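You operate a simulated robot arm through the tools that you are given. There is no shell and no other tool. Be economical: measure what you need, move in short steps, check, and stop when the job is done.

You are at the controls of a simulated robot arm. One attempt, no reset.

Task
Grip the long bolt, try both yellow-banded rings and take it out.
Fine: vice tight till the green pin shows; run each ring on till it binds or is fully on the thread, and lay it back; slacken the vice and stand the bolt head down on the table.

Only the result counts: the job must be done as asked and must still hold three seconds after the hand-in. Knocking over, shifting, dropping, spilling or breaking anything else fails it.

Robot
A 7-joint arm with a two-finger parallel gripper, fixed in place. Base frame: the origin is at the foot of the arm, x ahead of it, y to its left, z up; the work surface is at about z = 0.8. Readings come in m, degrees, newtons and seconds.
With the tool pointing down near the work surface it reaches from about 0.3 to 0.7 m from the base axis. Its first joint turns from -66.0 to 66.0 degrees. Payload 1.57 kg.
The TCP is the grasp point between the finger pads, 0.03 m short of the fingertips. In the tool frame z runs along the fingers and y along their closing line. The gripper opens to 0.11 m. The fingers are 0.024 m wide and 0.012 m thick; the gripper's body (0.048 by 0.112 m) begins 0.078 m behind the TCP.
Orientation is told as [roll, pitch, yaw] about the base's x, y, z axes, in that order, counted from this pose: with the fingers straight down and closing along the base's y, the tool's x points along the base's -x, its y along +y and its z along -z.

Tools
- The arm moves only by the tool play_rows. Its argument "targets" is text: rows parted by semicolons, each of 6 numbers parted by spaces: the shift along the base's x, y, z in m, then the turn, a rotation vector about the base's x, y, z in degrees. In form: tx ty tz rx ry rz; .... A call has 1 to 10 rows; each row shifts and turns the commanded pose from where the row before left it. "grip" is the finger opening in m, from 0 to 0.11, set as the call begins (left out, the last holds). Rows are played at 5 a second. More than 0.05 m and 8.6 degrees between two rows, or a gripper value outside its range, and nothing of the call is played. Where a pose cannot be reached the arm comes as near as it can. A force on the tool above 70 N (or 10 N above the force at the start of the call, whichever is more), or a blocked arm, ends the call early, and 0.2 s more pass. Each finger travels about 0.108 m/s and halts on what it meets, pressing with about 27 N; the grip force reading is that of the motor and also rises with nothing between the fingers. The clock runs only during rows and for 0.2 s after the last one: add rows that do not move to give the fingers time. The reply holds the time, the measured pose of the TCP, the force on the tool along the base axes, the opening and the grip force, in the units named above and with some noise.
- Cameras (640 x 400 px; columns grow to the right, rows downward): "scene" is fixed at [0.1414, -0.3731, 1.4119]; the picture's right is [0.94, -0.34, 0.00], its down [-0.18, -0.49, -0.86] and it looks along [0.29, 0.80, -0.52] (base axes); focal length 214 px, centre (320, 200). "wrist" rides on the gripper at [0.07, 0.016, -0.141] in the tool frame; the picture's right is [-0.23, 0.97, 0.00], its down [-0.86, -0.20, -0.48] and it looks along [-0.47, -0.11, 0.88] (tool axes); focal length 222 px, centre (320, 200). There is no depth. A picture from a camera that has moved, and an enlarged one, comes with that camera's place and axes in the base frame and with its lens.
- get_image(camera): a new picture of that camera. The clock stands still meanwhile.
- inspect(camera, box): a new picture of the part [left, top, right, bottom] of that camera's present view, enlarged. The clock stands still meanwhile.
- finish_job(): hands the job in; it is judged then, once.

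Go step by step. Nothing tells you positions but the pictures and the camera data: compare them with the known pose of the tool, close in by small moves and look again before you grip or let go. The budget is 120 turns and 68 pictures, counting those below and the enlarged ones. Unless the task says otherwise, let go and move clear before handing in, and close with one line.

The tools are called after "Emit:" as name(argument=value, ...) on one line, values as JSON. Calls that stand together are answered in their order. play_rows: Moves the arm, as the interface text tells. Its arguments: {"type":"object","properties":{"targets":{"type":"string"},"grip":{"type":"number"}},"required":["targets"]} The other tools are called the same way: get_image (camera) takes a picture; inspect (camera, box) takes an enlarged picture of a part of a camera's view; finish_job () hands the job in.

At the start:

```text
time: 0.0
ee_pos: [0.3592, 0.0298, 1.3126]
tool_rot: [0.0, -0.1, 0.0]
contact_force: [-0.2, 0.9, -0.9]
gripper_width: 0.1097
grasp_force: 0.2
```

scene: 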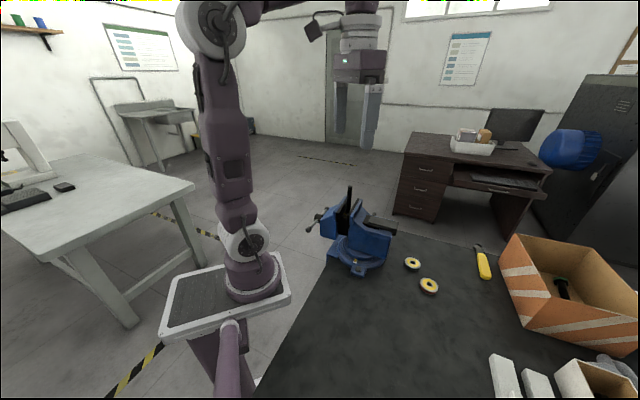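
wrist: 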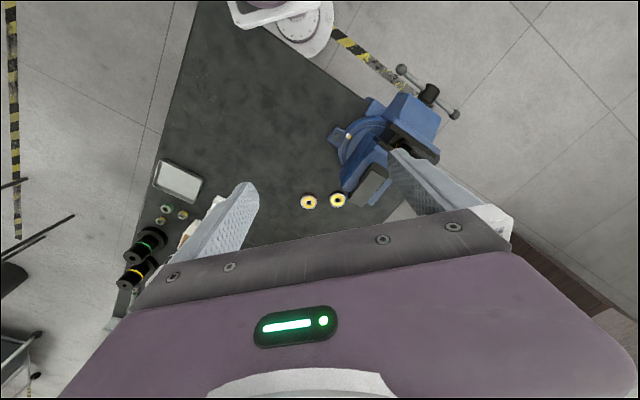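

I see a blue vice with something dark standing in it, two yellow-banded rings on the table, a box with something inside. I'll look closer first.

Emit:
inspect(camera="scene", box=[290, 170, 450, 300])

Emit:
inspect(camera="scene", box=[440, 220, 640, 400])

Emit:
inspect(camera="wrist", box=[280, 50, 480, 230])

Emit:
inspect(camera="wrist", box=[100, 130, 260, 300])

```text
3.08 times, centred on (370, 235) of scene
camera zoom: at [0.1414, -0.3731, 1.4119], right [0.94, -0.34, 0.0], down [-0.18, -0.49, -0.86], along [0.29, 0.8, -0.52], focal length 660 px, centre (166, 92)
```

zoom: 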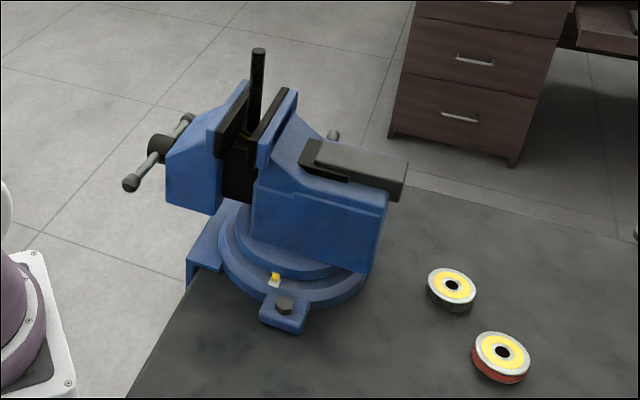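

```text
2.22 times, centred on (540, 310) of scene
camera zoom: at [0.1414, -0.3731, 1.4119], right [0.94, -0.34, 0.0], down [-0.18, -0.49, -0.86], along [0.29, 0.8, -0.52], focal length 477 px, centre (-169, -44)
```

zoom: 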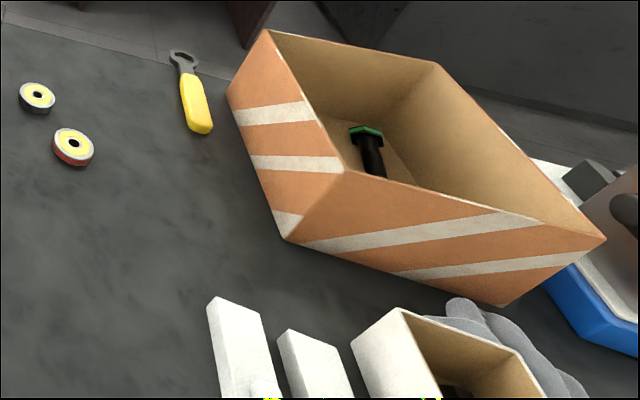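

```text
2.22 times, centred on (380, 140) of wrist
camera zoom: at [0.2896, 0.0452, 1.4538], right [0.23, 0.97, 0.0], down [0.86, -0.2, 0.48], along [0.47, -0.11, -0.88], focal length 494 px, centre (187, 333)
```

zoom: 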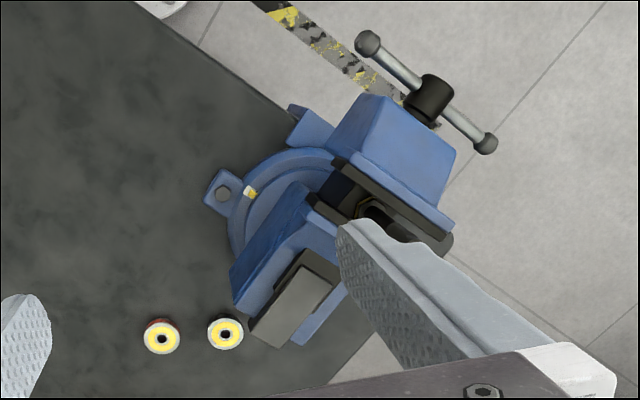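

```text
2.35 times, centred on (180, 215) of wrist
camera zoom: at [0.2896, 0.0452, 1.4538], right [0.23, 0.97, 0.0], down [0.86, -0.2, 0.48], along [0.47, -0.11, -0.88], focal length 523 px, centre (649, 165)
```

zoom: 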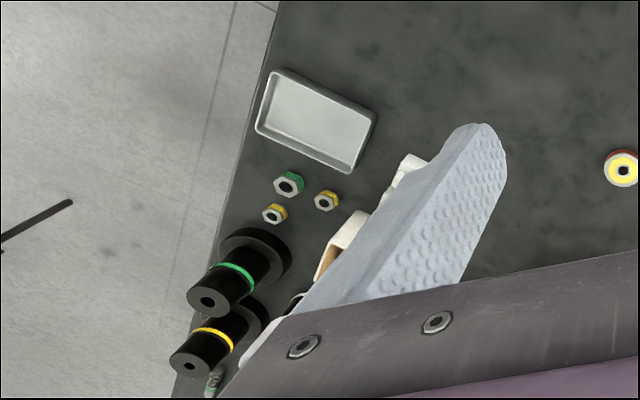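

The bolt stands loose between the vice jaws near (0.47, 0.21), with the vice screw handle on the far left side. The rings are near (0.645, 0.02) and (0.63, -0.072). I'll move the wrist camera for a better look at the vice.

Emit:
play_rows(targets="-0.01 0.039 -0.02 0 0 0;-0.01 0.039 -0.02 0 0 0;-0.01 0.039 -0.02 0 0 0;-0.01 0.039 -0.02 0 0 0;-0.01 0.039 -0.02 0 0 0;0 0 0 0 0 0")

Emit:
get_image(camera="wrist")

```text
time: 1.4
ee_pos: [0.3103, 0.2262, 1.2118]
tool_rot: [0.0, 0.0, 0.0]
contact_force: [-0.3, 0.3, -0.1]
gripper_width: 0.1101
grasp_force: 0.0
```

```text
61 pictures are left
camera wrist: at [0.2398, 0.2413, 1.3537], right [0.23, 0.97, 0.0], down [0.85, -0.2, 0.48], along [0.47, -0.11, -0.88], focal length 222 px, centre (320, 200)
```

wrist: 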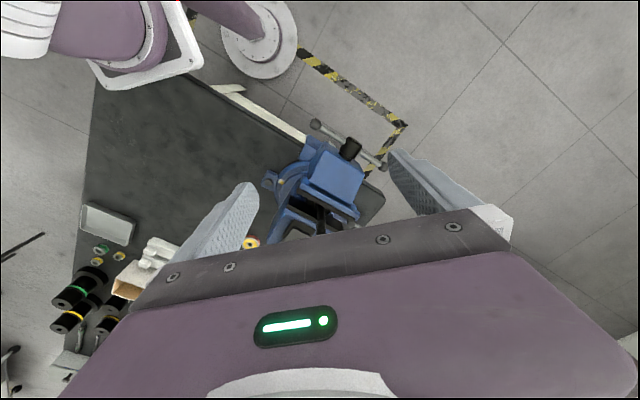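

The vice is in view, with its handle nearest to the camera. I'll zoom in.

Emit:
inspect(camera="wrist", box=[240, 100, 420, 240])

Emit:
inspect(camera="scene", box=[295, 175, 405, 255])

```text
2.86 times, centred on (330, 170) of wrist
camera zoom: at [0.2398, 0.2413, 1.3537], right [0.23, 0.97, 0.0], down [0.85, -0.2, 0.48], along [0.47, -0.11, -0.88], focal length 635 px, centre (291, 286)
```

zoom: 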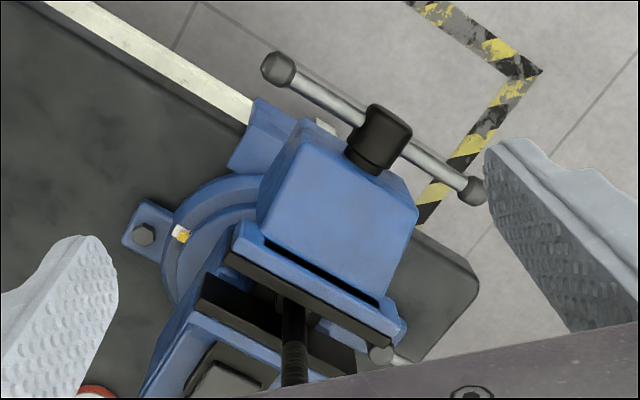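

```text
5.00 times, centred on (350, 215) of scene
camera zoom: at [0.1414, -0.3731, 1.4119], right [0.94, -0.34, 0.0], down [-0.18, -0.49, -0.86], along [0.29, 0.8, -0.52], focal length 1072 px, centre (170, 125)
```

zoom: 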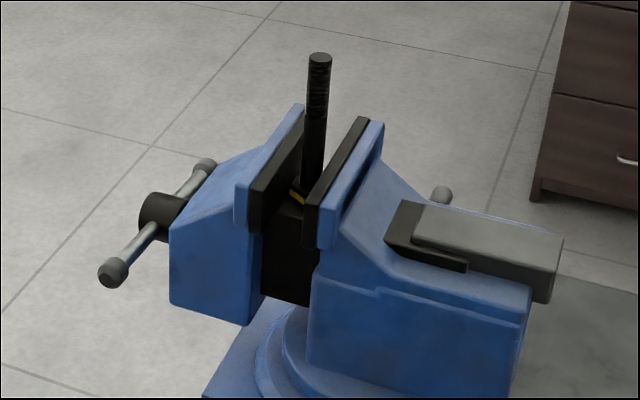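

Triangulating both ends of the handle bar gives (0.311, 0.216, 0.910) and (0.432, 0.334, 0.902), so its centre is near (0.372, 0.275, 0.906). The axis points at 134°. I'll close the fingers, yaw and tilt the tool 45° so it can push the bar around, and look from behind.

Emit:
play_rows(targets="-0.004 0.0225 0 0 0 -7.6;-0.004 0.0225 0 0 0 -7.6;-0.004 0.0225 0 0 0 -7.6;-0.004 0.0225 0 0 0 -7.6;-0.003 0.0225 0 0 0 -7.6;-0.003 0.0225 0 0 0 -7.7;0 0 0 0 0 0", grip=0)

Emit:
play_rows(targets="0 0 -0.02 -5.37 -5.235 0;0 0 -0.02 -5.37 -5.235 0;0 0 -0.02 -5.37 -5.235 0;0 0 -0.02 -5.37 -5.235 0;0 0 -0.02 -5.37 -5.235 0;0 0 -0.02 -5.37 -5.235 0;0 0 0 0 0 0")

Emit:
get_image(camera="wrist")

Emit:
get_image(camera="scene")

```text
time: 3.0
ee_pos: [0.2874, 0.3618, 1.2118]
tool_rot: [-0.1, 0.0, -45.7]
contact_force: [0.4, 0.0, -0.2]
gripper_width: 0.0001
grasp_force: 21.2
```

```text
time: 4.6
ee_pos: [0.2863, 0.3605, 1.0928]
tool_rot: [0.1, -45.1, -45.6]
contact_force: [-0.3, -0.5, -0.6]
gripper_width: 0.0
grasp_force: 21.0
```

```text
58 pictures are left
camera wrist: at [0.1941, 0.4774, 1.1434], right [0.81, 0.57, 0.16], down [0.04, -0.33, 0.94], along [0.59, -0.76, -0.29], focal length 222 px, centre (320, 200)
```

wrist: 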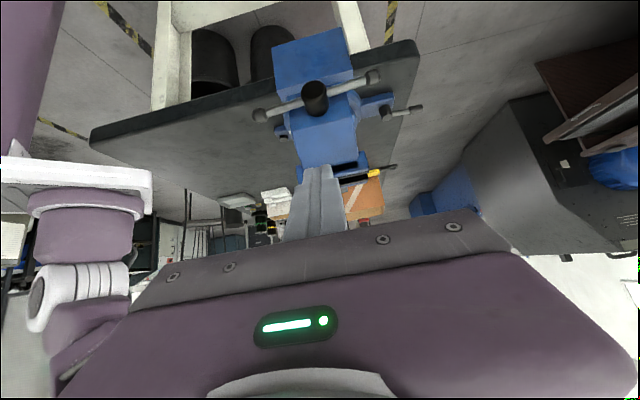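

```text
57 pictures are left
```

scene: 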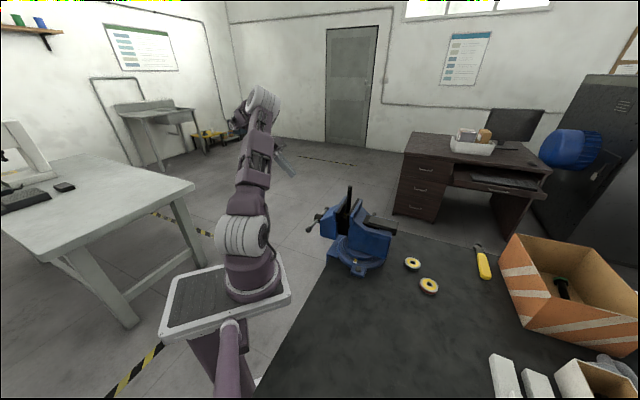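

The pose is reachable. I'll tilt 15° more, then come to a stand-off just outside and above the bar's near-base end.

Emit:
play_rows(targets="-0.014 -0.016 0 -5.37 -5.235 0;-0.014 -0.016 0 -5.37 -5.235 0;-0.014 -0.016 -0.033 0 0 0;0 0 -0.033 0 0 0;0 0 -0.033 0 0 0;0 0 -0.034 0 0 0;0 0 0 0 0 0")

Emit:
get_image(camera="wrist")

```text
time: 6.2
ee_pos: [0.3269, 0.318, 0.989]
tool_rot: [-0.5, -60.0, -45.2]
contact_force: [0.4, 0.1, 0.1]
gripper_width: 0.0001
grasp_force: 21.4
out of reach, approached as far as the arm can: row 2, 3, 4, 5, 6
```

```text
56 pictures are left
camera wrist: at [0.2287, 0.4408, 1.0002], right [0.78, 0.6, 0.19], down [-0.13, -0.15, 0.98], along [0.62, -0.79, -0.04], focal length 222 px, centre (320, 200)
```

wrist: 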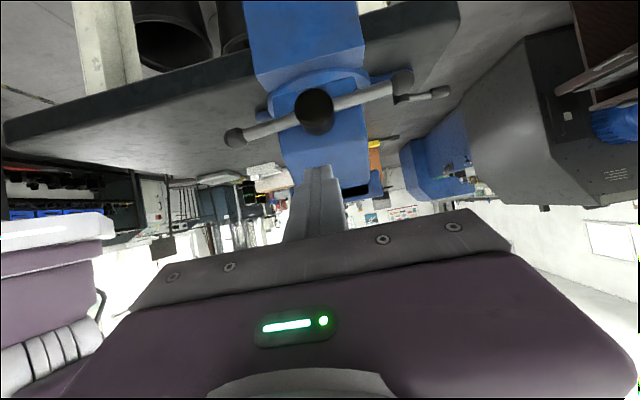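

At 60° tilt this spot is out of reach. I'll go back to a smaller tilt (about 40°) and raise.

Emit:
play_rows(targets="0 0 0.02 5.37 5.235 0;0 0 0.02 5.37 5.235 0;0 0 0 3.58 3.49 0;0 0 0 0 0 0")

```text
time: 7.2
ee_pos: [0.3268, 0.3172, 1.0292]
tool_rot: [-0.1, -39.9, -45.7]
contact_force: [0.6, 0.3, 0.2]
gripper_width: 0.0
grasp_force: 21.8
```

Emit:
play_rows(targets="-0.02 -0.01 -0.023 0 0 0;-0.02 -0.01 -0.023 0 0 0;-0.019 -0.009 -0.023 0 0 0;0 0 0 0 0 0")

Emit:
get_image(camera="wrist")

```text
time: 8.2
ee_pos: [0.2857, 0.2914, 0.973]
tool_rot: [-0.4, -39.9, -45.5]
contact_force: [0.1, -0.2, -0.1]
gripper_width: 0.0
grasp_force: 21.5
out of reach, approached as far as the arm can: row 3
```

```text
55 pictures are left
camera wrist: at [0.1973, 0.4059, 1.0367], right [0.82, 0.56, 0.14], down [0.11, -0.39, 0.92], along [0.56, -0.74, -0.37], focal length 222 px, centre (320, 200)
```

wrist: 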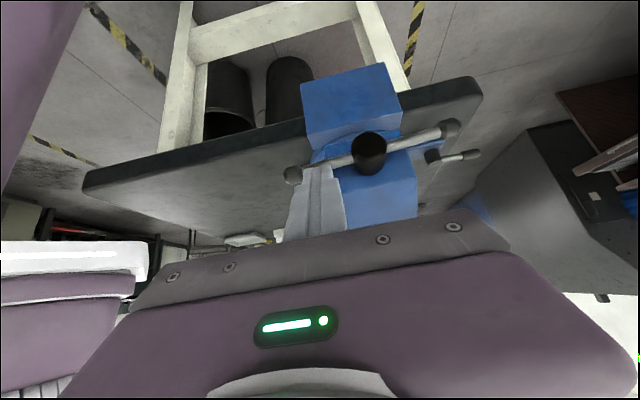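

Reach is limited near the base when tilted, so I'll use only 20° of tilt and push with the fingertips from above. First untilt and raise, then sit above the bar's near end.

Emit:
play_rows(targets="0 0 0.01 5.37 5.235 0;0 0 0.01 5.37 5.235 0;0 0 0.01 3.58 3.49 0;0.012 -0.018 0 0 0 0;0.012 -0.018 0 0 0 0;0.013 -0.019 0 0 0 0;0 0 0 0 0 0")

Emit:
get_image(camera="wrist")

Emit:
inspect(camera="scene", box=[260, 150, 420, 260])

```text
time: 9.8
ee_pos: [0.3239, 0.2386, 1.0039]
tool_rot: [0.0, -20.0, -45.7]
contact_force: [0.7, 0.6, -0.4]
gripper_width: 0.0
grasp_force: 21.7
```

```text
54 pictures are left
camera wrist: at [0.2556, 0.3304, 1.1136], right [0.85, 0.53, 0.08], down [0.3, -0.6, 0.74], along [0.44, -0.6, -0.67], focal length 222 px, centre (320, 200)
```

wrist: 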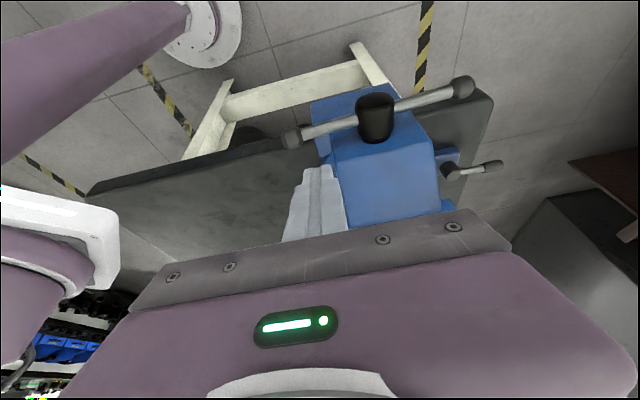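

```text
3.64 times, centred on (340, 205) of scene
camera zoom: at [0.1414, -0.3731, 1.4119], right [0.94, -0.34, 0.0], down [-0.18, -0.49, -0.86], along [0.29, 0.8, -0.52], focal length 780 px, centre (247, 182)
```

zoom: 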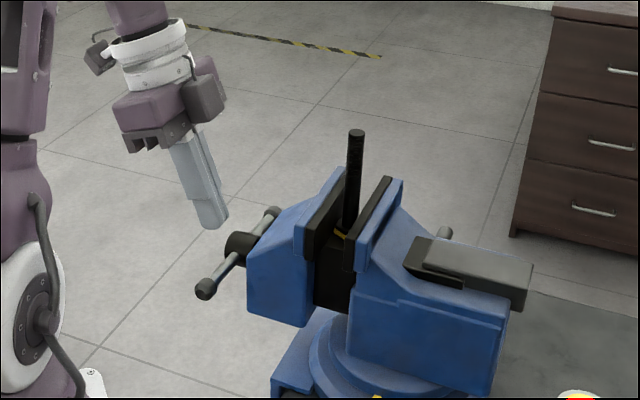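

The fingertips are right above the near end of the bar. I'll push it down along the arc.

Emit:
play_rows(targets="0 0 -0.03 0 0 0;0 0 -0.02 0 0 0;0 0 -0.012 0 0 0;0.001 0.001 -0.012 0 0 0;0.0025 0.0025 -0.013 0 0 0;0.0036 0.0035 -0.0065 0 0 0;0.0036 0.0035 -0.0065 0 0 0;0.0025 0.0025 -0.007 0 0 0;0.0025 0.0025 -0.007 0 0 0;0 0 0 0 0 0")

Emit:
inspect(camera="scene", box=[260, 150, 420, 260])

```text
time: 12.0
ee_pos: [0.34, 0.2551, 0.8883]
tool_rot: [0.1, -19.9, -45.8]
contact_force: [-0.4, -1.2, 2.4]
gripper_width: 0.0001
grasp_force: 21.6
```

```text
3.64 times, centred on (340, 205) of scene
camera zoom: at [0.1414, -0.3731, 1.4119], right [0.94, -0.34, 0.0], down [-0.18, -0.49, -0.86], along [0.29, 0.8, -0.52], focal length 780 px, centre (247, 182)
```

zoom: 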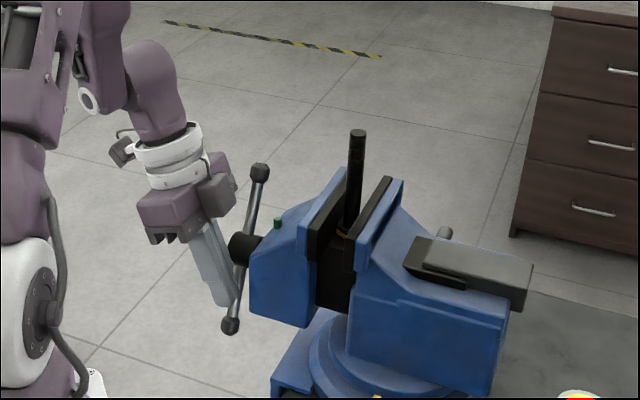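

The bar turned by about 65° and a green pin has come up on top of the moving jaw. I'll look closer.

Emit:
inspect(camera="scene", box=[310, 180, 380, 230])

```text
8.00 times, centred on (345, 205) of scene
camera zoom: at [0.1414, -0.3731, 1.4119], right [0.94, -0.34, 0.0], down [-0.18, -0.49, -0.86], along [0.29, 0.8, -0.52], focal length 1716 px, centre (120, 160)
```

zoom: 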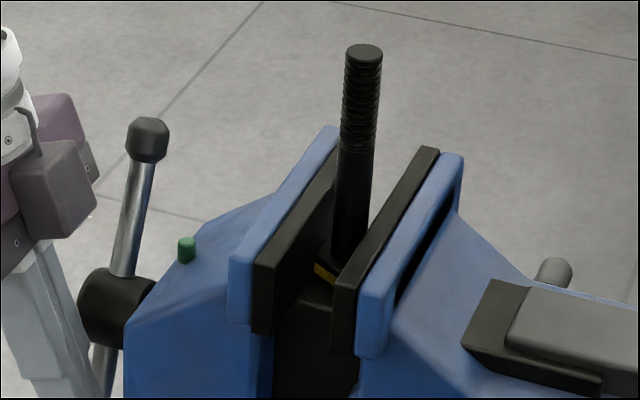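

The bolt head is clamped and the green pin is up. I'll withdraw upward, and test whether a larger pure turn per row is accepted.

Emit:
play_rows(targets="-0.004 -0.004 0.02 0 0 0;0 0 0.04 0 0 0;0 0 0.05 0 0 0;0 0 0.05 0 0 0;0 0 0 14.32 13.96 0;0 0 0 0 0 0")

```text
refused: row 5 steps farther than a row can; nothing moved
```

Each row is limited to 8.6°. I'll withdraw and return to a viewing pose over the bolt in small steps.

Emit:
play_rows(targets="-0.004 -0.004 0.02 0 0 0;0 0 0.045 0 0 0;0 0 0.05 0 0 0;0.01 -0.01 0.05 5.37 5.235 0;0.01 -0.01 0.05 5.37 5.235 0;0.01 -0.01 0.05 3.58 3.49 0;0.009 -0.006 0.03 0 0 8.5;0.009 -0.006 0.03 0 0 8.5;0.009 -0.006 0.03 0 0 8.5;0.009 -0.006 0.03 0 0 8.5")

Emit:
play_rows(targets="0 0 0 0 0 5.85;0 0 0 0 0 5.85;0 0 0 0 0 0;0 0 0 0 0 0", grip=0.11)

Emit:
get_image(camera="wrist")

Emit:
inspect(camera="scene", box=[310, 180, 390, 240])

```text
refused: row 4 steps farther than a row can; nothing moved
```

```text
time: 13.0
ee_pos: [0.3368, 0.2473, 0.8864]
tool_rot: [-0.8, -20.2, -34.0]
contact_force: [-24.6, -49.6, -29.4]
gripper_width: 0.0254
grasp_force: 0.1
```

```text
50 pictures are left
camera wrist: at [0.2534, 0.3257, 0.9965], right [0.73, 0.69, 0.07], down [0.42, -0.52, 0.75], along [0.55, -0.51, -0.66], focal length 222 px, centre (320, 200)
```

wrist: 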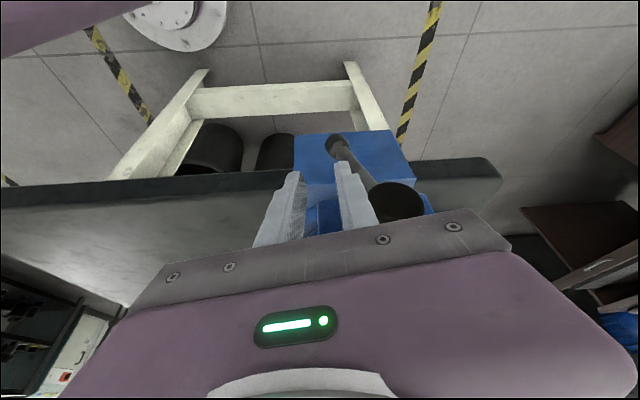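

```text
6.67 times, centred on (350, 210) of scene
camera zoom: at [0.1411, -0.3741, 1.4116], right [0.94, -0.34, 0.0], down [-0.18, -0.49, -0.86], along [0.29, 0.8, -0.52], focal length 1430 px, centre (120, 133)
```

zoom: 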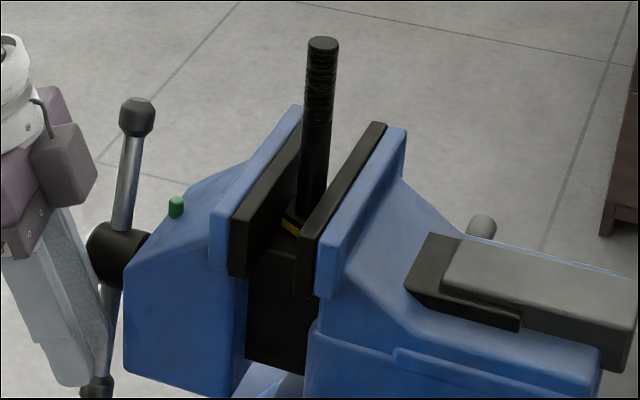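

The first call was refused and the second opened the fingers against the bar. The pin still shows. I'll close the fingers and undo the turn before withdrawing.

Emit:
play_rows(targets="0 0 0 0 0 0;0 0 0 0 0 -5.85;0 0 0 0 0 -5.85;0 0 0 0 0 0", grip=0)

```text
time: 14.0
ee_pos: [0.3396, 0.2553, 0.8892]
tool_rot: [0.1, -20.0, -45.7]
contact_force: [0.3, -0.5, 0.2]
gripper_width: 0.0002
grasp_force: 21.6
```

Emit:
play_rows(targets="-0.004 -0.004 0.02 0 0 0;0 0 0.045 0 0 0;0 0 0.045 0 0 0;0.01 -0.01 0.04 5.37 5.235 0;0.01 -0.01 0.04 5.37 5.235 0;0.01 -0.01 0.04 3.58 3.49 0;0.009 -0.006 0.03 0 0 8.5;0.009 -0.006 0.03 0 0 8.5;0.009 -0.006 0.03 0 0 8.5;0.009 -0.006 0.03 0 0 8.5")

```text
time: 16.2
ee_pos: [0.4011, 0.1971, 1.2384]
tool_rot: [0.0, 0.0, -11.7]
contact_force: [0.6, 0.5, -0.3]
gripper_width: 0.0
grasp_force: 21.3
```

The tool is clear. I'll finish the yaw, open, raise a little and look at the bolt.

Emit:
play_rows(targets="0 0 0.02 0 0 5.85;0 0 0.02 0 0 5.85;0 0 0 0 0 0;0 0 0 0 0 0", grip=0.11)

Emit:
inspect(camera="wrist", box=[240, 90, 420, 240])

Emit:
inspect(camera="scene", box=[310, 170, 390, 230])

```text
time: 17.2
ee_pos: [0.4015, 0.1954, 1.2778]
tool_rot: [0.0, 0.0, -0.1]
contact_force: [0.8, -0.7, 0.3]
gripper_width: 0.11
grasp_force: 0.1
```

```text
2.67 times, centred on (330, 165) of wrist
camera zoom: at [0.3314, 0.2106, 1.4202], right [0.23, 0.97, 0.0], down [0.86, -0.2, 0.48], along [0.47, -0.11, -0.88], focal length 592 px, centre (293, 293)
```

zoom: 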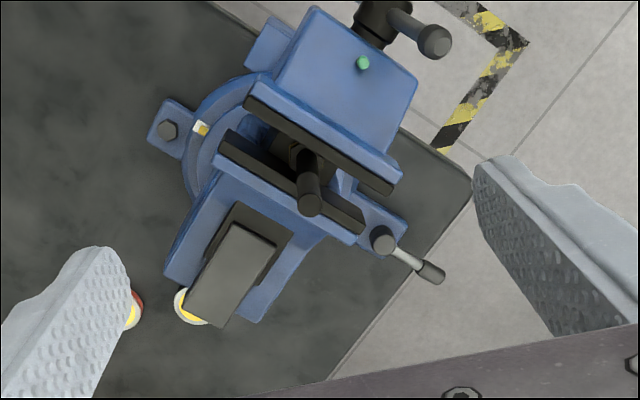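

```text
6.67 times, centred on (350, 200) of scene
camera zoom: at [0.1414, -0.3731, 1.4119], right [0.94, -0.34, 0.0], down [-0.18, -0.49, -0.86], along [0.29, 0.8, -0.52], focal length 1430 px, centre (120, 200)
```

zoom: 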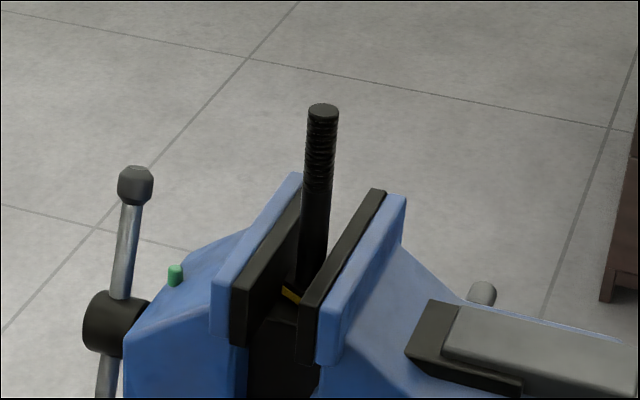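

The bolt top is at about (0.457, 0.192, 1.075), the pin is up and the head is clamped. I'll move over to the rings, yawing +86° on the way so that later turning has range.

Emit:
play_rows(targets="0.021 -0.0295 -0.0165 0 0 8.6;0.021 -0.0295 -0.0165 0 0 8.6;0.021 -0.0295 -0.0165 0 0 8.6;0.021 -0.0295 -0.0165 0 0 8.6;0.021 -0.0295 -0.0165 0 0 8.6;0.021 -0.0295 -0.0165 0 0 8.6;0.021 -0.0295 -0.0165 0 0 8.6;0.021 -0.0295 -0.0165 0 0 8.6;0.021 -0.0295 -0.0165 0 0 8.6;0.021 -0.0295 -0.0165 0 0 8.6")

Emit:
get_image(camera="wrist")

```text
time: 19.4
ee_pos: [0.6098, -0.0987, 1.113]
tool_rot: [0.1, 0.0, 86.0]
contact_force: [0.4, 0.9, 0.3]
gripper_width: 0.11
grasp_force: 0.1
```

```text
46 pictures are left
camera wrist: at [0.5897, -0.1687, 1.2549], right [-0.96, 0.29, 0.0], down [0.26, 0.84, 0.48], along [0.14, 0.46, -0.88], focal length 222 px, centre (320, 200)
```

wrist: 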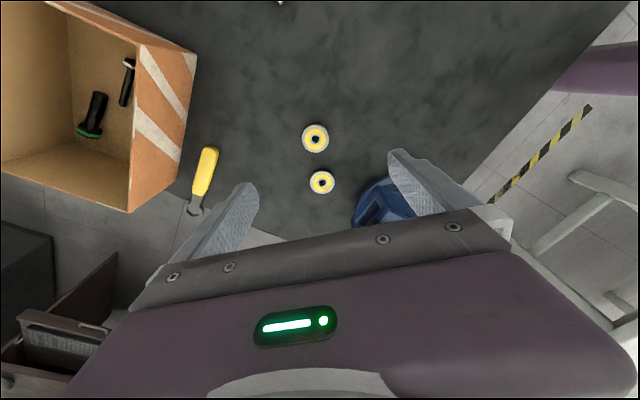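

Emit:
inspect(camera="wrist", box=[270, 110, 370, 210])

```text
4.00 times, centred on (320, 160) of wrist
camera zoom: at [0.5897, -0.1687, 1.2549], right [-0.96, 0.29, 0.0], down [0.26, 0.84, 0.48], along [0.14, 0.46, -0.88], focal length 888 px, centre (320, 360)
```

zoom: 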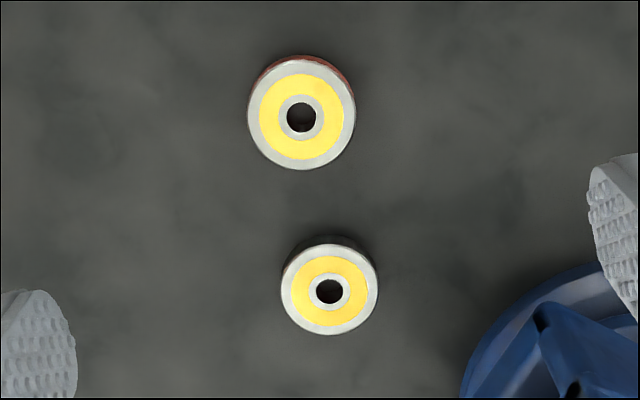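

The rings measure 52 mm across with 14.5 mm holes. Ring A is at (0.642, 0.020) and ring B at (0.628, -0.072). I'll move to just above ring A.

Emit:
play_rows(targets="0.0053 0.0197 -0.0388 0 0 0;0.0053 0.0197 -0.0388 0 0 0;0.0053 0.0197 -0.0388 0 0 0;0.0053 0.0197 -0.0388 0 0 0;0.0054 0.0197 -0.0388 0 0 0;0.0054 0.0197 -0.0388 0 0 0;0 0 0 0 0 4;0 0 0 0 0 0", grip=0.08)

Emit:
get_image(camera="wrist")

Emit:
inspect(camera="scene", box=[350, 190, 490, 310])

```text
time: 21.2
ee_pos: [0.6431, 0.0182, 0.8793]
tool_rot: [-0.1, 0.0, 90.0]
contact_force: [-0.4, 0.5, 0.0]
gripper_width: 0.0799
grasp_force: 0.1
```

```text
44 pictures are left
camera wrist: at [0.6261, -0.0529, 1.0222], right [-0.97, 0.23, 0.0], down [0.2, 0.86, 0.48], along [0.11, 0.47, -0.88], focal length 222 px, centre (320, 200)
```

wrist: 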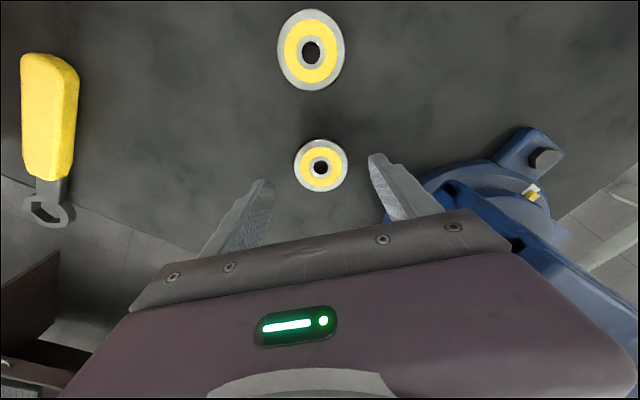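

```text
3.33 times, centred on (420, 250) of scene
camera zoom: at [0.1414, -0.3731, 1.4119], right [0.94, -0.34, 0.0], down [-0.18, -0.49, -0.86], along [0.29, 0.8, -0.52], focal length 715 px, centre (-13, 33)
```

zoom: 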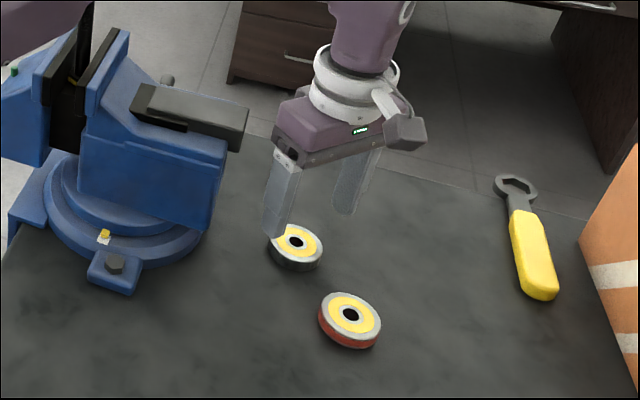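

Alignment with ring A is good, with 2–3 mm to correct in y. Descend and grip.

Emit:
play_rows(targets="-0.0005 0.003 -0.015 0 0 0;0 0 -0.015 0 0 0;0 0 -0.013 0 0 0;0 0 0 0 0 0")

Emit:
play_rows(targets="0 0 0 0 0 0;0 0 0 0 0 0;0 0 0 0 0 0;0 0 0 0 0 0", grip=0.045)

```text
time: 22.2
ee_pos: [0.6431, 0.0212, 0.8365]
tool_rot: [0.0, -0.1, 90.1]
contact_force: [-0.2, -0.2, -0.7]
gripper_width: 0.0801
grasp_force: 0.2
```

```text
time: 23.2
ee_pos: [0.6426, 0.0207, 0.837]
tool_rot: [0.1, -0.1, 90.0]
contact_force: [0.5, 0.8, -0.7]
gripper_width: 0.0531
grasp_force: 26.8
```

The ring is gripped (53 mm). Lift it straight up.

Emit:
play_rows(targets="0 0 0.02 0 0 0;0 0 0.045 0 0 0;0 0 0.045 0 0 0;0 0 0.045 0 0 0;0 0 0.045 0 0 0;0 0 0.045 0 0 0;0 0 0.045 0 0 0;0 0 0.033 0 0 0")

Emit:
play_rows(targets="-0.0186 0.0171 0 0 0 8;-0.0186 0.0171 0 0 0 8;-0.0186 0.0171 0 0 0 8;-0.0186 0.0171 0 0 0 8;-0.0186 0.0171 0 0 0 8;-0.0186 0.0171 0 0 0 8;-0.0186 0.0171 0 0 0 8;-0.0186 0.0171 0 0 0 8;-0.0186 0.0171 0 0 0 8;-0.0182 0.0174 0 0 0 8")

Emit:
get_image(camera="wrist")

Emit:
inspect(camera="scene", box=[300, 130, 420, 230])

```text
time: 25.0
ee_pos: [0.6333, 0.0287, 1.1492]
tool_rot: [0.0, 0.2, 90.7]
contact_force: [-0.6, -0.3, 0.7]
gripper_width: 0.045
grasp_force: 0.0
out of reach, approached as far as the arm can: row 8
```

```text
time: 27.2
ee_pos: [0.448, 0.2009, 1.148]
tool_rot: [0.0, 0.1, 170.1]
contact_force: [-0.5, 0.4, 0.0]
gripper_width: 0.045
grasp_force: 0.1
```

```text
42 pictures are left
camera wrist: at [0.514, 0.1714, 1.2901], right [-0.39, -0.92, 0.0], down [-0.81, 0.34, 0.48], along [-0.44, 0.19, -0.88], focal length 222 px, centre (320, 200)
```

wrist: 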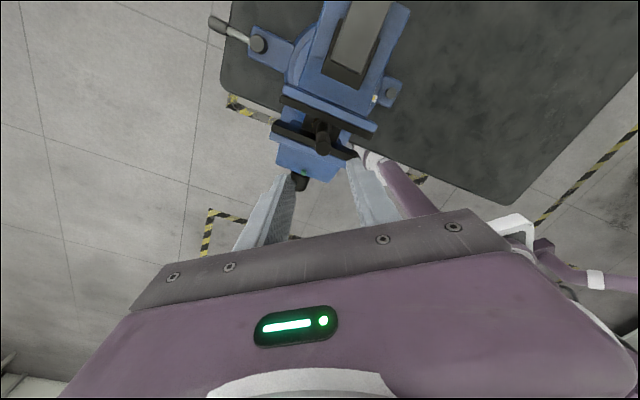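

```text
4.00 times, centred on (360, 180) of scene
camera zoom: at [0.1414, -0.3731, 1.4119], right [0.94, -0.34, 0.0], down [-0.18, -0.49, -0.86], along [0.29, 0.8, -0.52], focal length 858 px, centre (160, 280)
```

zoom: 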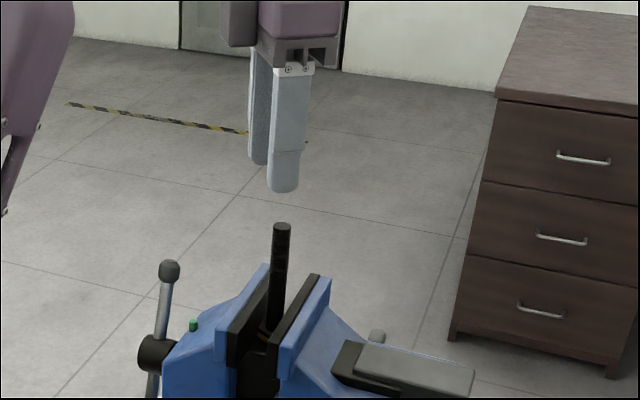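

The ring isn't in the gripper; it slipped out during the lift. I need to see where it is.

Emit:
inspect(camera="scene", box=[320, 200, 520, 325])

```text
3.20 times, centred on (420, 262) of scene
camera zoom: at [0.1414, -0.3731, 1.4119], right [0.94, -0.34, 0.0], down [-0.18, -0.49, -0.86], along [0.29, 0.8, -0.52], focal length 686 px, centre (0, 0)
```

zoom: 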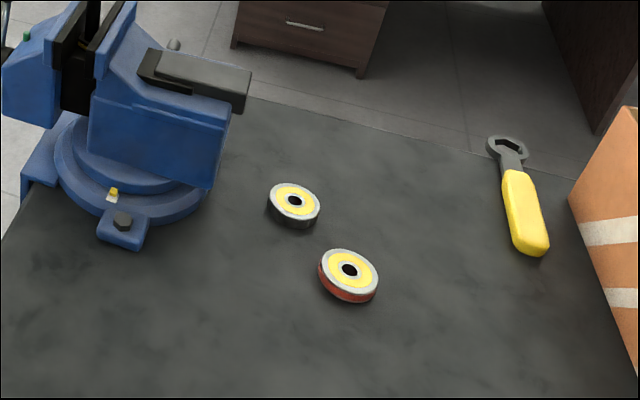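

Ring A is still flat at its spot; my grip was too shallow and only near its top edge. I'll go back and grip lower, with the tool at yaw 130°.

Emit:
play_rows(targets="0.0195 -0.018 0 0 0 -4;0.0195 -0.018 0 0 0 -4;0.0195 -0.018 0 0 0 -4;0.0195 -0.018 0 0 0 -4;0.0195 -0.018 0 0 0 -4;0.0195 -0.018 0 0 0 -4;0.0195 -0.018 -0.035 0 0 -4;0.0195 -0.018 -0.035 0 0 -4;0.0195 -0.018 -0.035 0 0 -4;0.0195 -0.018 -0.035 0 0 -4", grip=0.08)

Emit:
play_rows(targets="0 0 -0.04 0 0 0;0 0 -0.04 0 0 0;0 0 -0.04 0 0 0;0 0 0 0 0 0")

Emit:
get_image(camera="wrist")

```text
time: 29.4
ee_pos: [0.6435, 0.0182, 1.009]
tool_rot: [0.0, 0.1, 129.9]
contact_force: [0.9, -0.6, -0.4]
gripper_width: 0.0798
grasp_force: 0.2
```

```text
time: 30.4
ee_pos: [0.6428, 0.0185, 0.8856]
tool_rot: [0.0, 0.1, 130.0]
contact_force: [-0.4, -0.2, -0.2]
gripper_width: 0.0799
grasp_force: 0.1
```

```text
39 pictures are left
camera wrist: at [0.6742, -0.0469, 1.0281], right [-0.89, -0.45, 0.0], down [-0.4, 0.78, 0.48], along [-0.22, 0.43, -0.88], focal length 222 px, centre (320, 200)
```

wrist: 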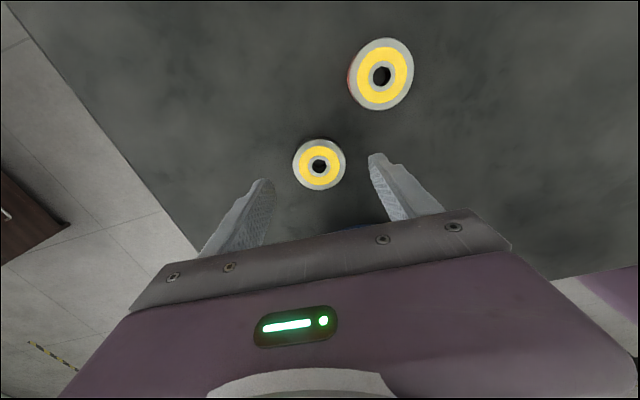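

Ring A is at (0.640, 0.0217). Descend lower this time, grip, and lift gently.

Emit:
play_rows(targets="-0.0023 0.003 -0.02 0 0 0;0 0 -0.02 0 0 0;0 0 -0.01 0 0 0;0 0 -0.005 0 0 0;0 0 0 0 0 0")

Emit:
play_rows(targets="0 0 0 0 0 0;0 0 0 0 0 0;0 0 0 0 0 0;0 0 0 0 0 0", grip=0.0)

Emit:
play_rows(targets="0 0 0.003 0 0 0;0 0 0.005 0 0 0;0 0 0.007 0 0 0;0 0 0.01 0 0 0;0 0 0 0 0 0")

```text
time: 31.6
ee_pos: [0.642, 0.0234, 0.834]
tool_rot: [-0.1, -0.1, 130.0]
contact_force: [0.4, 0.4, 0.1]
gripper_width: 0.0801
grasp_force: 0.0
```

```text
time: 32.6
ee_pos: [0.6421, 0.023, 0.8328]
tool_rot: [0.0, 0.0, 130.0]
contact_force: [0.1, 0.1, 0.0]
gripper_width: 0.0527
grasp_force: 27.2
```

```text
time: 33.8
ee_pos: [0.6429, 0.0225, 0.8587]
tool_rot: [0.0, 0.0, 130.0]
contact_force: [0.0, 1.0, -1.4]
gripper_width: 0.0523
grasp_force: 27.2
```

It holds this time. I'll lift further at moderate speed and look.

Emit:
play_rows(targets="0 0 0.01 0 0 0;0 0 0.02 0 0 0;0 0 0.025 0 0 0;0 0 0.025 0 0 0;0 0 0.025 0 0 0;0 0 0.025 0 0 0;0 0 0.025 0 0 0;0 0 0.025 0 0 0;0 0 0.025 0 0 0;0 0 0.015 0 0 0")

Emit:
get_image(camera="wrist")

```text
time: 36.0
ee_pos: [0.643, 0.0215, 1.0794]
tool_rot: [0.1, 0.0, 130.0]
contact_force: [-0.2, 0.2, -1.2]
gripper_width: 0.0521
grasp_force: 27.1
```

```text
38 pictures are left
camera wrist: at [0.675, -0.0428, 1.2216], right [-0.89, -0.45, 0.0], down [-0.4, 0.78, 0.48], along [-0.22, 0.43, -0.88], focal length 222 px, centre (320, 200)
```

wrist: 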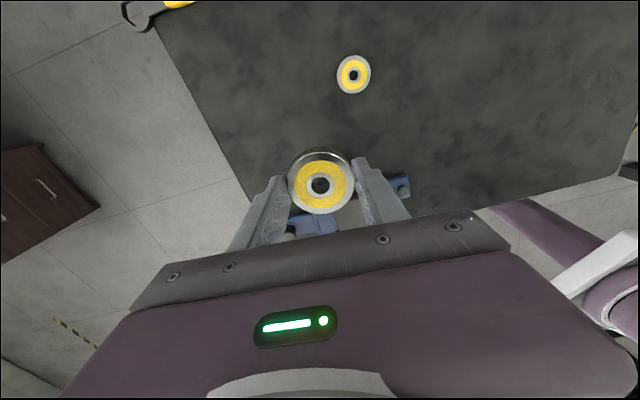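

Emit:
inspect(camera="wrist", box=[270, 130, 370, 230])

Emit:
inspect(camera="scene", box=[380, 100, 500, 220])

```text
4.00 times, centred on (320, 180) of wrist
camera zoom: at [0.675, -0.0428, 1.2216], right [-0.89, -0.45, 0.0], down [-0.4, 0.78, 0.48], along [-0.22, 0.43, -0.88], focal length 888 px, centre (320, 280)
```

zoom: 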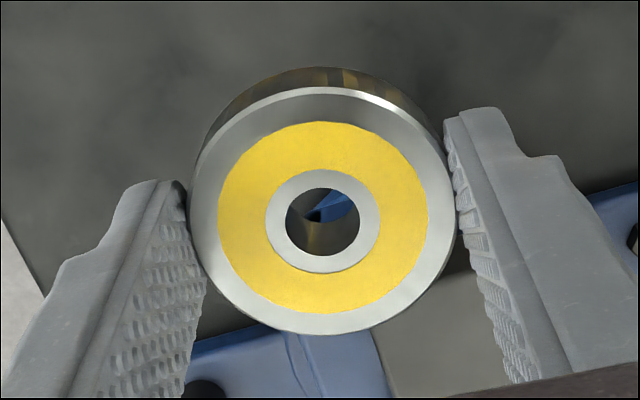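

```text
3.33 times, centred on (440, 160) of scene
camera zoom: at [0.1414, -0.3731, 1.4119], right [0.94, -0.34, 0.0], down [-0.18, -0.49, -0.86], along [0.29, 0.8, -0.52], focal length 715 px, centre (-80, 333)
```

zoom: 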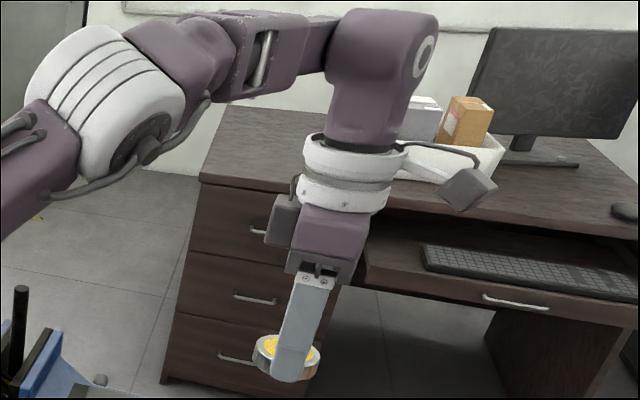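

The ring is held level and centred. I'll carry it to above the bolt top with the ring bottom about 30 mm higher.

Emit:
play_rows(targets="-0.0186 0.01705 0.01 0 0 4;-0.0186 0.01705 0.01 0 0 4;-0.0186 0.01705 0.01 0 0 4;-0.0186 0.01705 0.01 0 0 4;-0.0186 0.01705 0.01 0 0 4;-0.0186 0.01705 0.01 0 0 4;-0.0186 0.01705 0 0 0 4;-0.0186 0.01705 0 0 0 4;-0.0186 0.01705 0 0 0 4;-0.0186 0.01705 0 0 0 4")

Emit:
inspect(camera="wrist", box=[270, 100, 370, 230])

Emit:
inspect(camera="scene", box=[310, 150, 390, 210])

```text
time: 38.2
ee_pos: [0.4549, 0.1944, 1.1398]
tool_rot: [0.0, -0.1, 169.9]
contact_force: [-0.6, -1.0, -2.7]
gripper_width: 0.052
grasp_force: 27.2
```

```text
3.08 times, centred on (320, 165) of wrist
camera zoom: at [0.5203, 0.1649, 1.2811], right [-0.39, -0.92, 0.0], down [-0.81, 0.34, 0.48], along [-0.44, 0.19, -0.88], focal length 684 px, centre (320, 308)
```

zoom: 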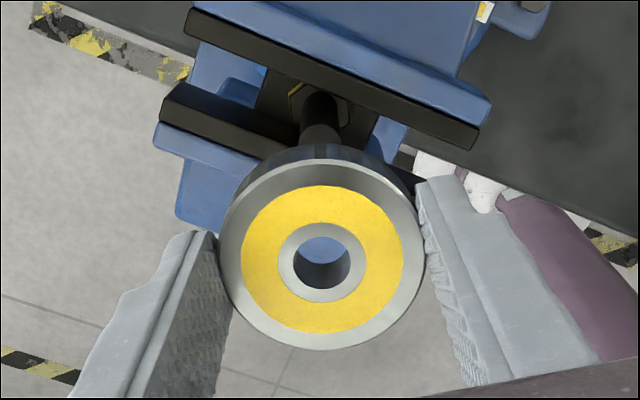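

```text
6.67 times, centred on (350, 180) of scene
camera zoom: at [0.1414, -0.3731, 1.4119], right [0.94, -0.34, 0.0], down [-0.18, -0.49, -0.86], along [0.29, 0.8, -0.52], focal length 1430 px, centre (120, 333)
```

zoom: 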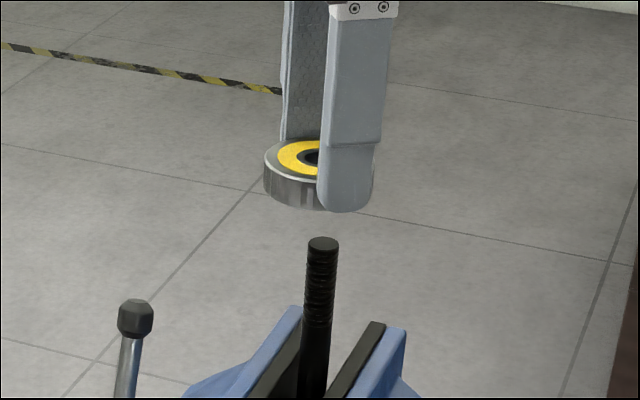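

Comparing ring and bolt in both views, the ring needs about 4 mm along scene-right. Shift, descend 20 mm and check again.

Emit:
play_rows(targets="0.0042 -0.0017 0 0 0 0;0 0 -0.01 0 0 0;0 0 -0.01 0 0 0;0 0 0 0 0 0")

Emit:
inspect(camera="scene", box=[320, 160, 376, 202])

Emit:
inspect(camera="wrist", box=[280, 120, 360, 210])

```text
time: 39.2
ee_pos: [0.46, 0.1918, 1.1193]
tool_rot: [-0.1, 0.0, 169.9]
contact_force: [-0.1, -0.6, -1.8]
gripper_width: 0.052
grasp_force: 26.4
```

```text
9.52 times, centred on (348, 181) of scene
camera zoom: at [0.1414, -0.3731, 1.4119], right [0.94, -0.34, 0.0], down [-0.18, -0.49, -0.86], along [0.29, 0.8, -0.52], focal length 2043 px, centre (53, 381)
```

zoom: 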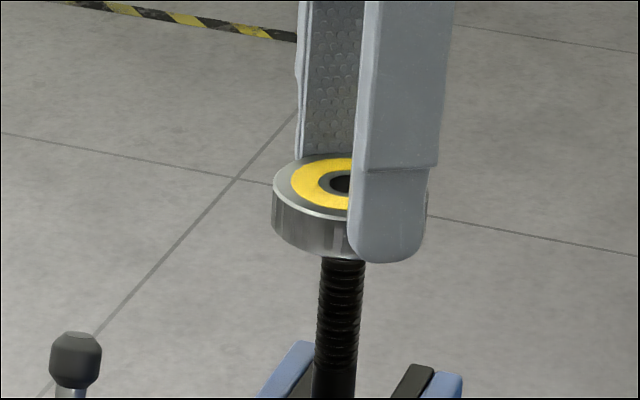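

```text
4.44 times, centred on (320, 165) of wrist
camera zoom: at [0.5256, 0.1629, 1.2609], right [-0.39, -0.92, 0.0], down [-0.81, 0.34, 0.48], along [-0.44, 0.19, -0.88], focal length 987 px, centre (320, 356)
```

zoom: 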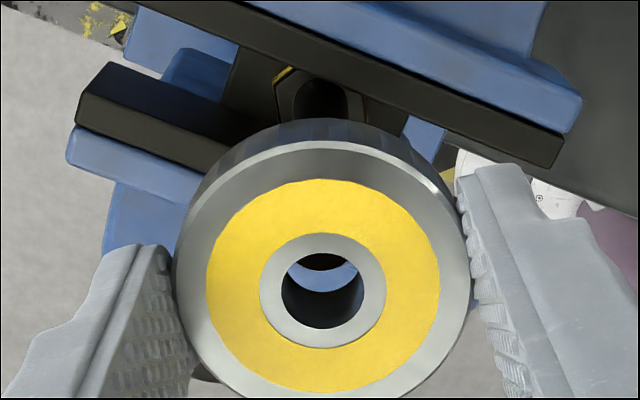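

Nearly aligned, with about 1 mm to take back. I'll shift and lower slowly until contact.

Emit:
play_rows(targets="-0.0012 0.0005 0 0 0 0;0 0 -0.003 0 0 0;0 0 -0.003 0 0 0;0 0 -0.002 0 0 0;0 0 -0.002 0 0 0;0 0 0 0 0 0")

Emit:
inspect(camera="scene", box=[320, 160, 376, 202])

Emit:
inspect(camera="wrist", box=[280, 130, 360, 210])

```text
time: 40.6
ee_pos: [0.4578, 0.193, 1.1072]
tool_rot: [0.0, 0.1, 170.0]
contact_force: [3.4, -3.5, 1.9]
gripper_width: 0.0519
grasp_force: 26.8
```

```text
9.52 times, centred on (348, 181) of scene
camera zoom: at [0.1415, -0.3732, 1.4118], right [0.94, -0.34, 0.0], down [-0.18, -0.49, -0.86], along [0.29, 0.8, -0.52], focal length 2043 px, centre (53, 381)
```

zoom: 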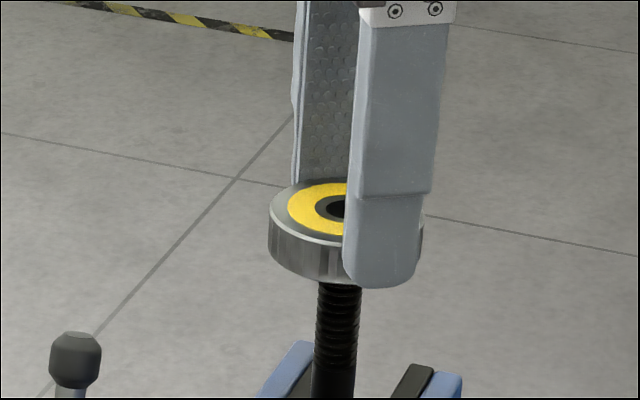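

```text
5.00 times, centred on (320, 170) of wrist
camera zoom: at [0.5248, 0.1635, 1.251], right [-0.39, -0.92, 0.0], down [-0.81, 0.35, 0.48], along [-0.44, 0.19, -0.88], focal length 1111 px, centre (320, 350)
```

zoom: 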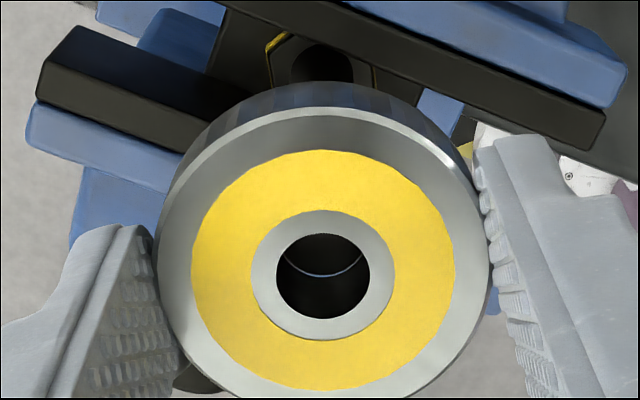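

The bolt top is just at the ring's bore with light contact. I'll start turning clockwise with slight descent.

Emit:
play_rows(targets="0.0004 -0.0004 -0.0004 0 0 -8.5;0 0 -0.0004 0 0 -8.5;0 0 -0.0003 0 0 -8.5;0 0 -0.0003 0 0 -8.5;0 0 -0.0003 0 0 -8.5;0 0 -0.0003 0 0 -8.5;0 0 -0.0003 0 0 -8.5;0 0 -0.0003 0 0 -8.5;0 0 -0.0003 0 0 -8.5;0 0 -0.0003 0 0 -8.5")

```text
time: 42.8
ee_pos: [0.458, 0.1934, 1.1051]
tool_rot: [0.0, 0.0, 84.8]
contact_force: [-2.6, -3.5, -1.4]
gripper_width: 0.0517
grasp_force: 26.8
```

It turns freely. I'll test whether the ring also slides down without turning.

Emit:
play_rows(targets="0 0 -0.001 0 0 0;0 0 -0.001 0 0 0;0 0 -0.001 0 0 0;0 0 0 0 0 0")

```text
time: 43.8
ee_pos: [0.4601, 0.1923, 1.1027]
tool_rot: [0.0, -0.2, 85.1]
contact_force: [-6.2, 1.5, 20.7]
gripper_width: 0.052
grasp_force: 26.8
```

Straight sliding is blocked, so it needs turning. I'll keep turning with that preload.

Emit:
play_rows(targets="0 0 0 0 0 -8.5;0 0 0 0 0 -8.5;0 0 0 0 0 -8.5;0 0 0 0 0 -8.5;0 0 0 0 0 -8.5;0 0 0 0 0 -8.5;0 0 0 0 0 -8.5;0 0 0 0 0 -8.5;0 0 0 0 0 -8.5;0 0 0 0 0 -8.5")

Emit:
inspect(camera="scene", box=[320, 160, 376, 202])

```text
time: 46.0
ee_pos: [0.4599, 0.1925, 1.1039]
tool_rot: [0.0, 0.0, -0.2]
contact_force: [-3.6, 4.1, -20.7]
gripper_width: 0.0517
grasp_force: 26.6
```

```text
9.52 times, centred on (348, 181) of scene
camera zoom: at [0.1416, -0.3728, 1.4119], right [0.94, -0.34, 0.0], down [-0.18, -0.49, -0.86], along [0.29, 0.8, -0.52], focal length 2043 px, centre (53, 381)
```

zoom: 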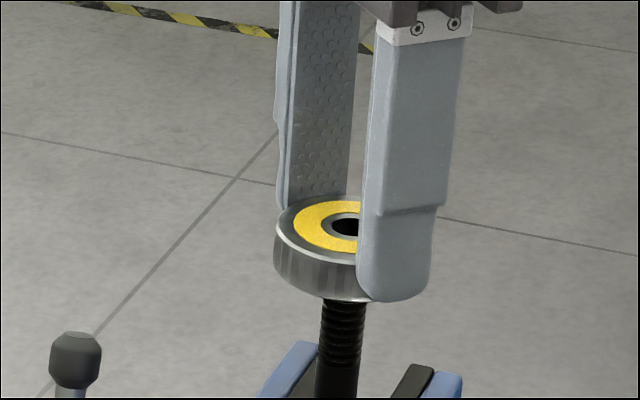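

The thread has engaged: the ring dropped about 7 mm over 170° and it's now pulling down on the grip. I'll continue turning while descending.

Emit:
play_rows(targets="0 0 -0.0004 0 0 -8.5;0 0 -0.0003 0 0 -8.5;0 0 -0.0003 0 0 -8.5;0 0 -0.0003 0 0 -8.5;0 0 -0.0003 0 0 -8.5;0 0 -0.0003 0 0 -8.5;0 0 -0.0003 0 0 -8.5;0 0 -0.0003 0 0 -8.5;0 0 -0.0003 0 0 -8.5;0 0 -0.0003 0 0 -8.5")

Emit:
inspect(camera="scene", box=[320, 160, 376, 202])

```text
time: 48.2
ee_pos: [0.4599, 0.1924, 1.1009]
tool_rot: [0.0, 0.0, -85.1]
contact_force: [-4.7, -3.4, 2.3]
gripper_width: 0.0515
grasp_force: 27.0
```

```text
9.52 times, centred on (348, 181) of scene
camera zoom: at [0.1412, -0.3732, 1.4119], right [0.94, -0.34, 0.0], down [-0.18, -0.49, -0.86], along [0.29, 0.8, -0.52], focal length 2043 px, centre (53, 381)
```

zoom: 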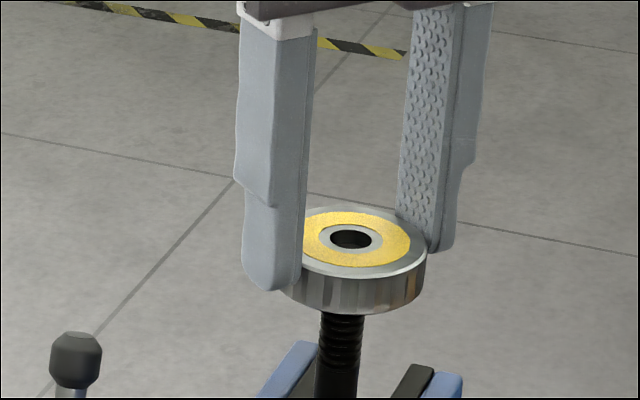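

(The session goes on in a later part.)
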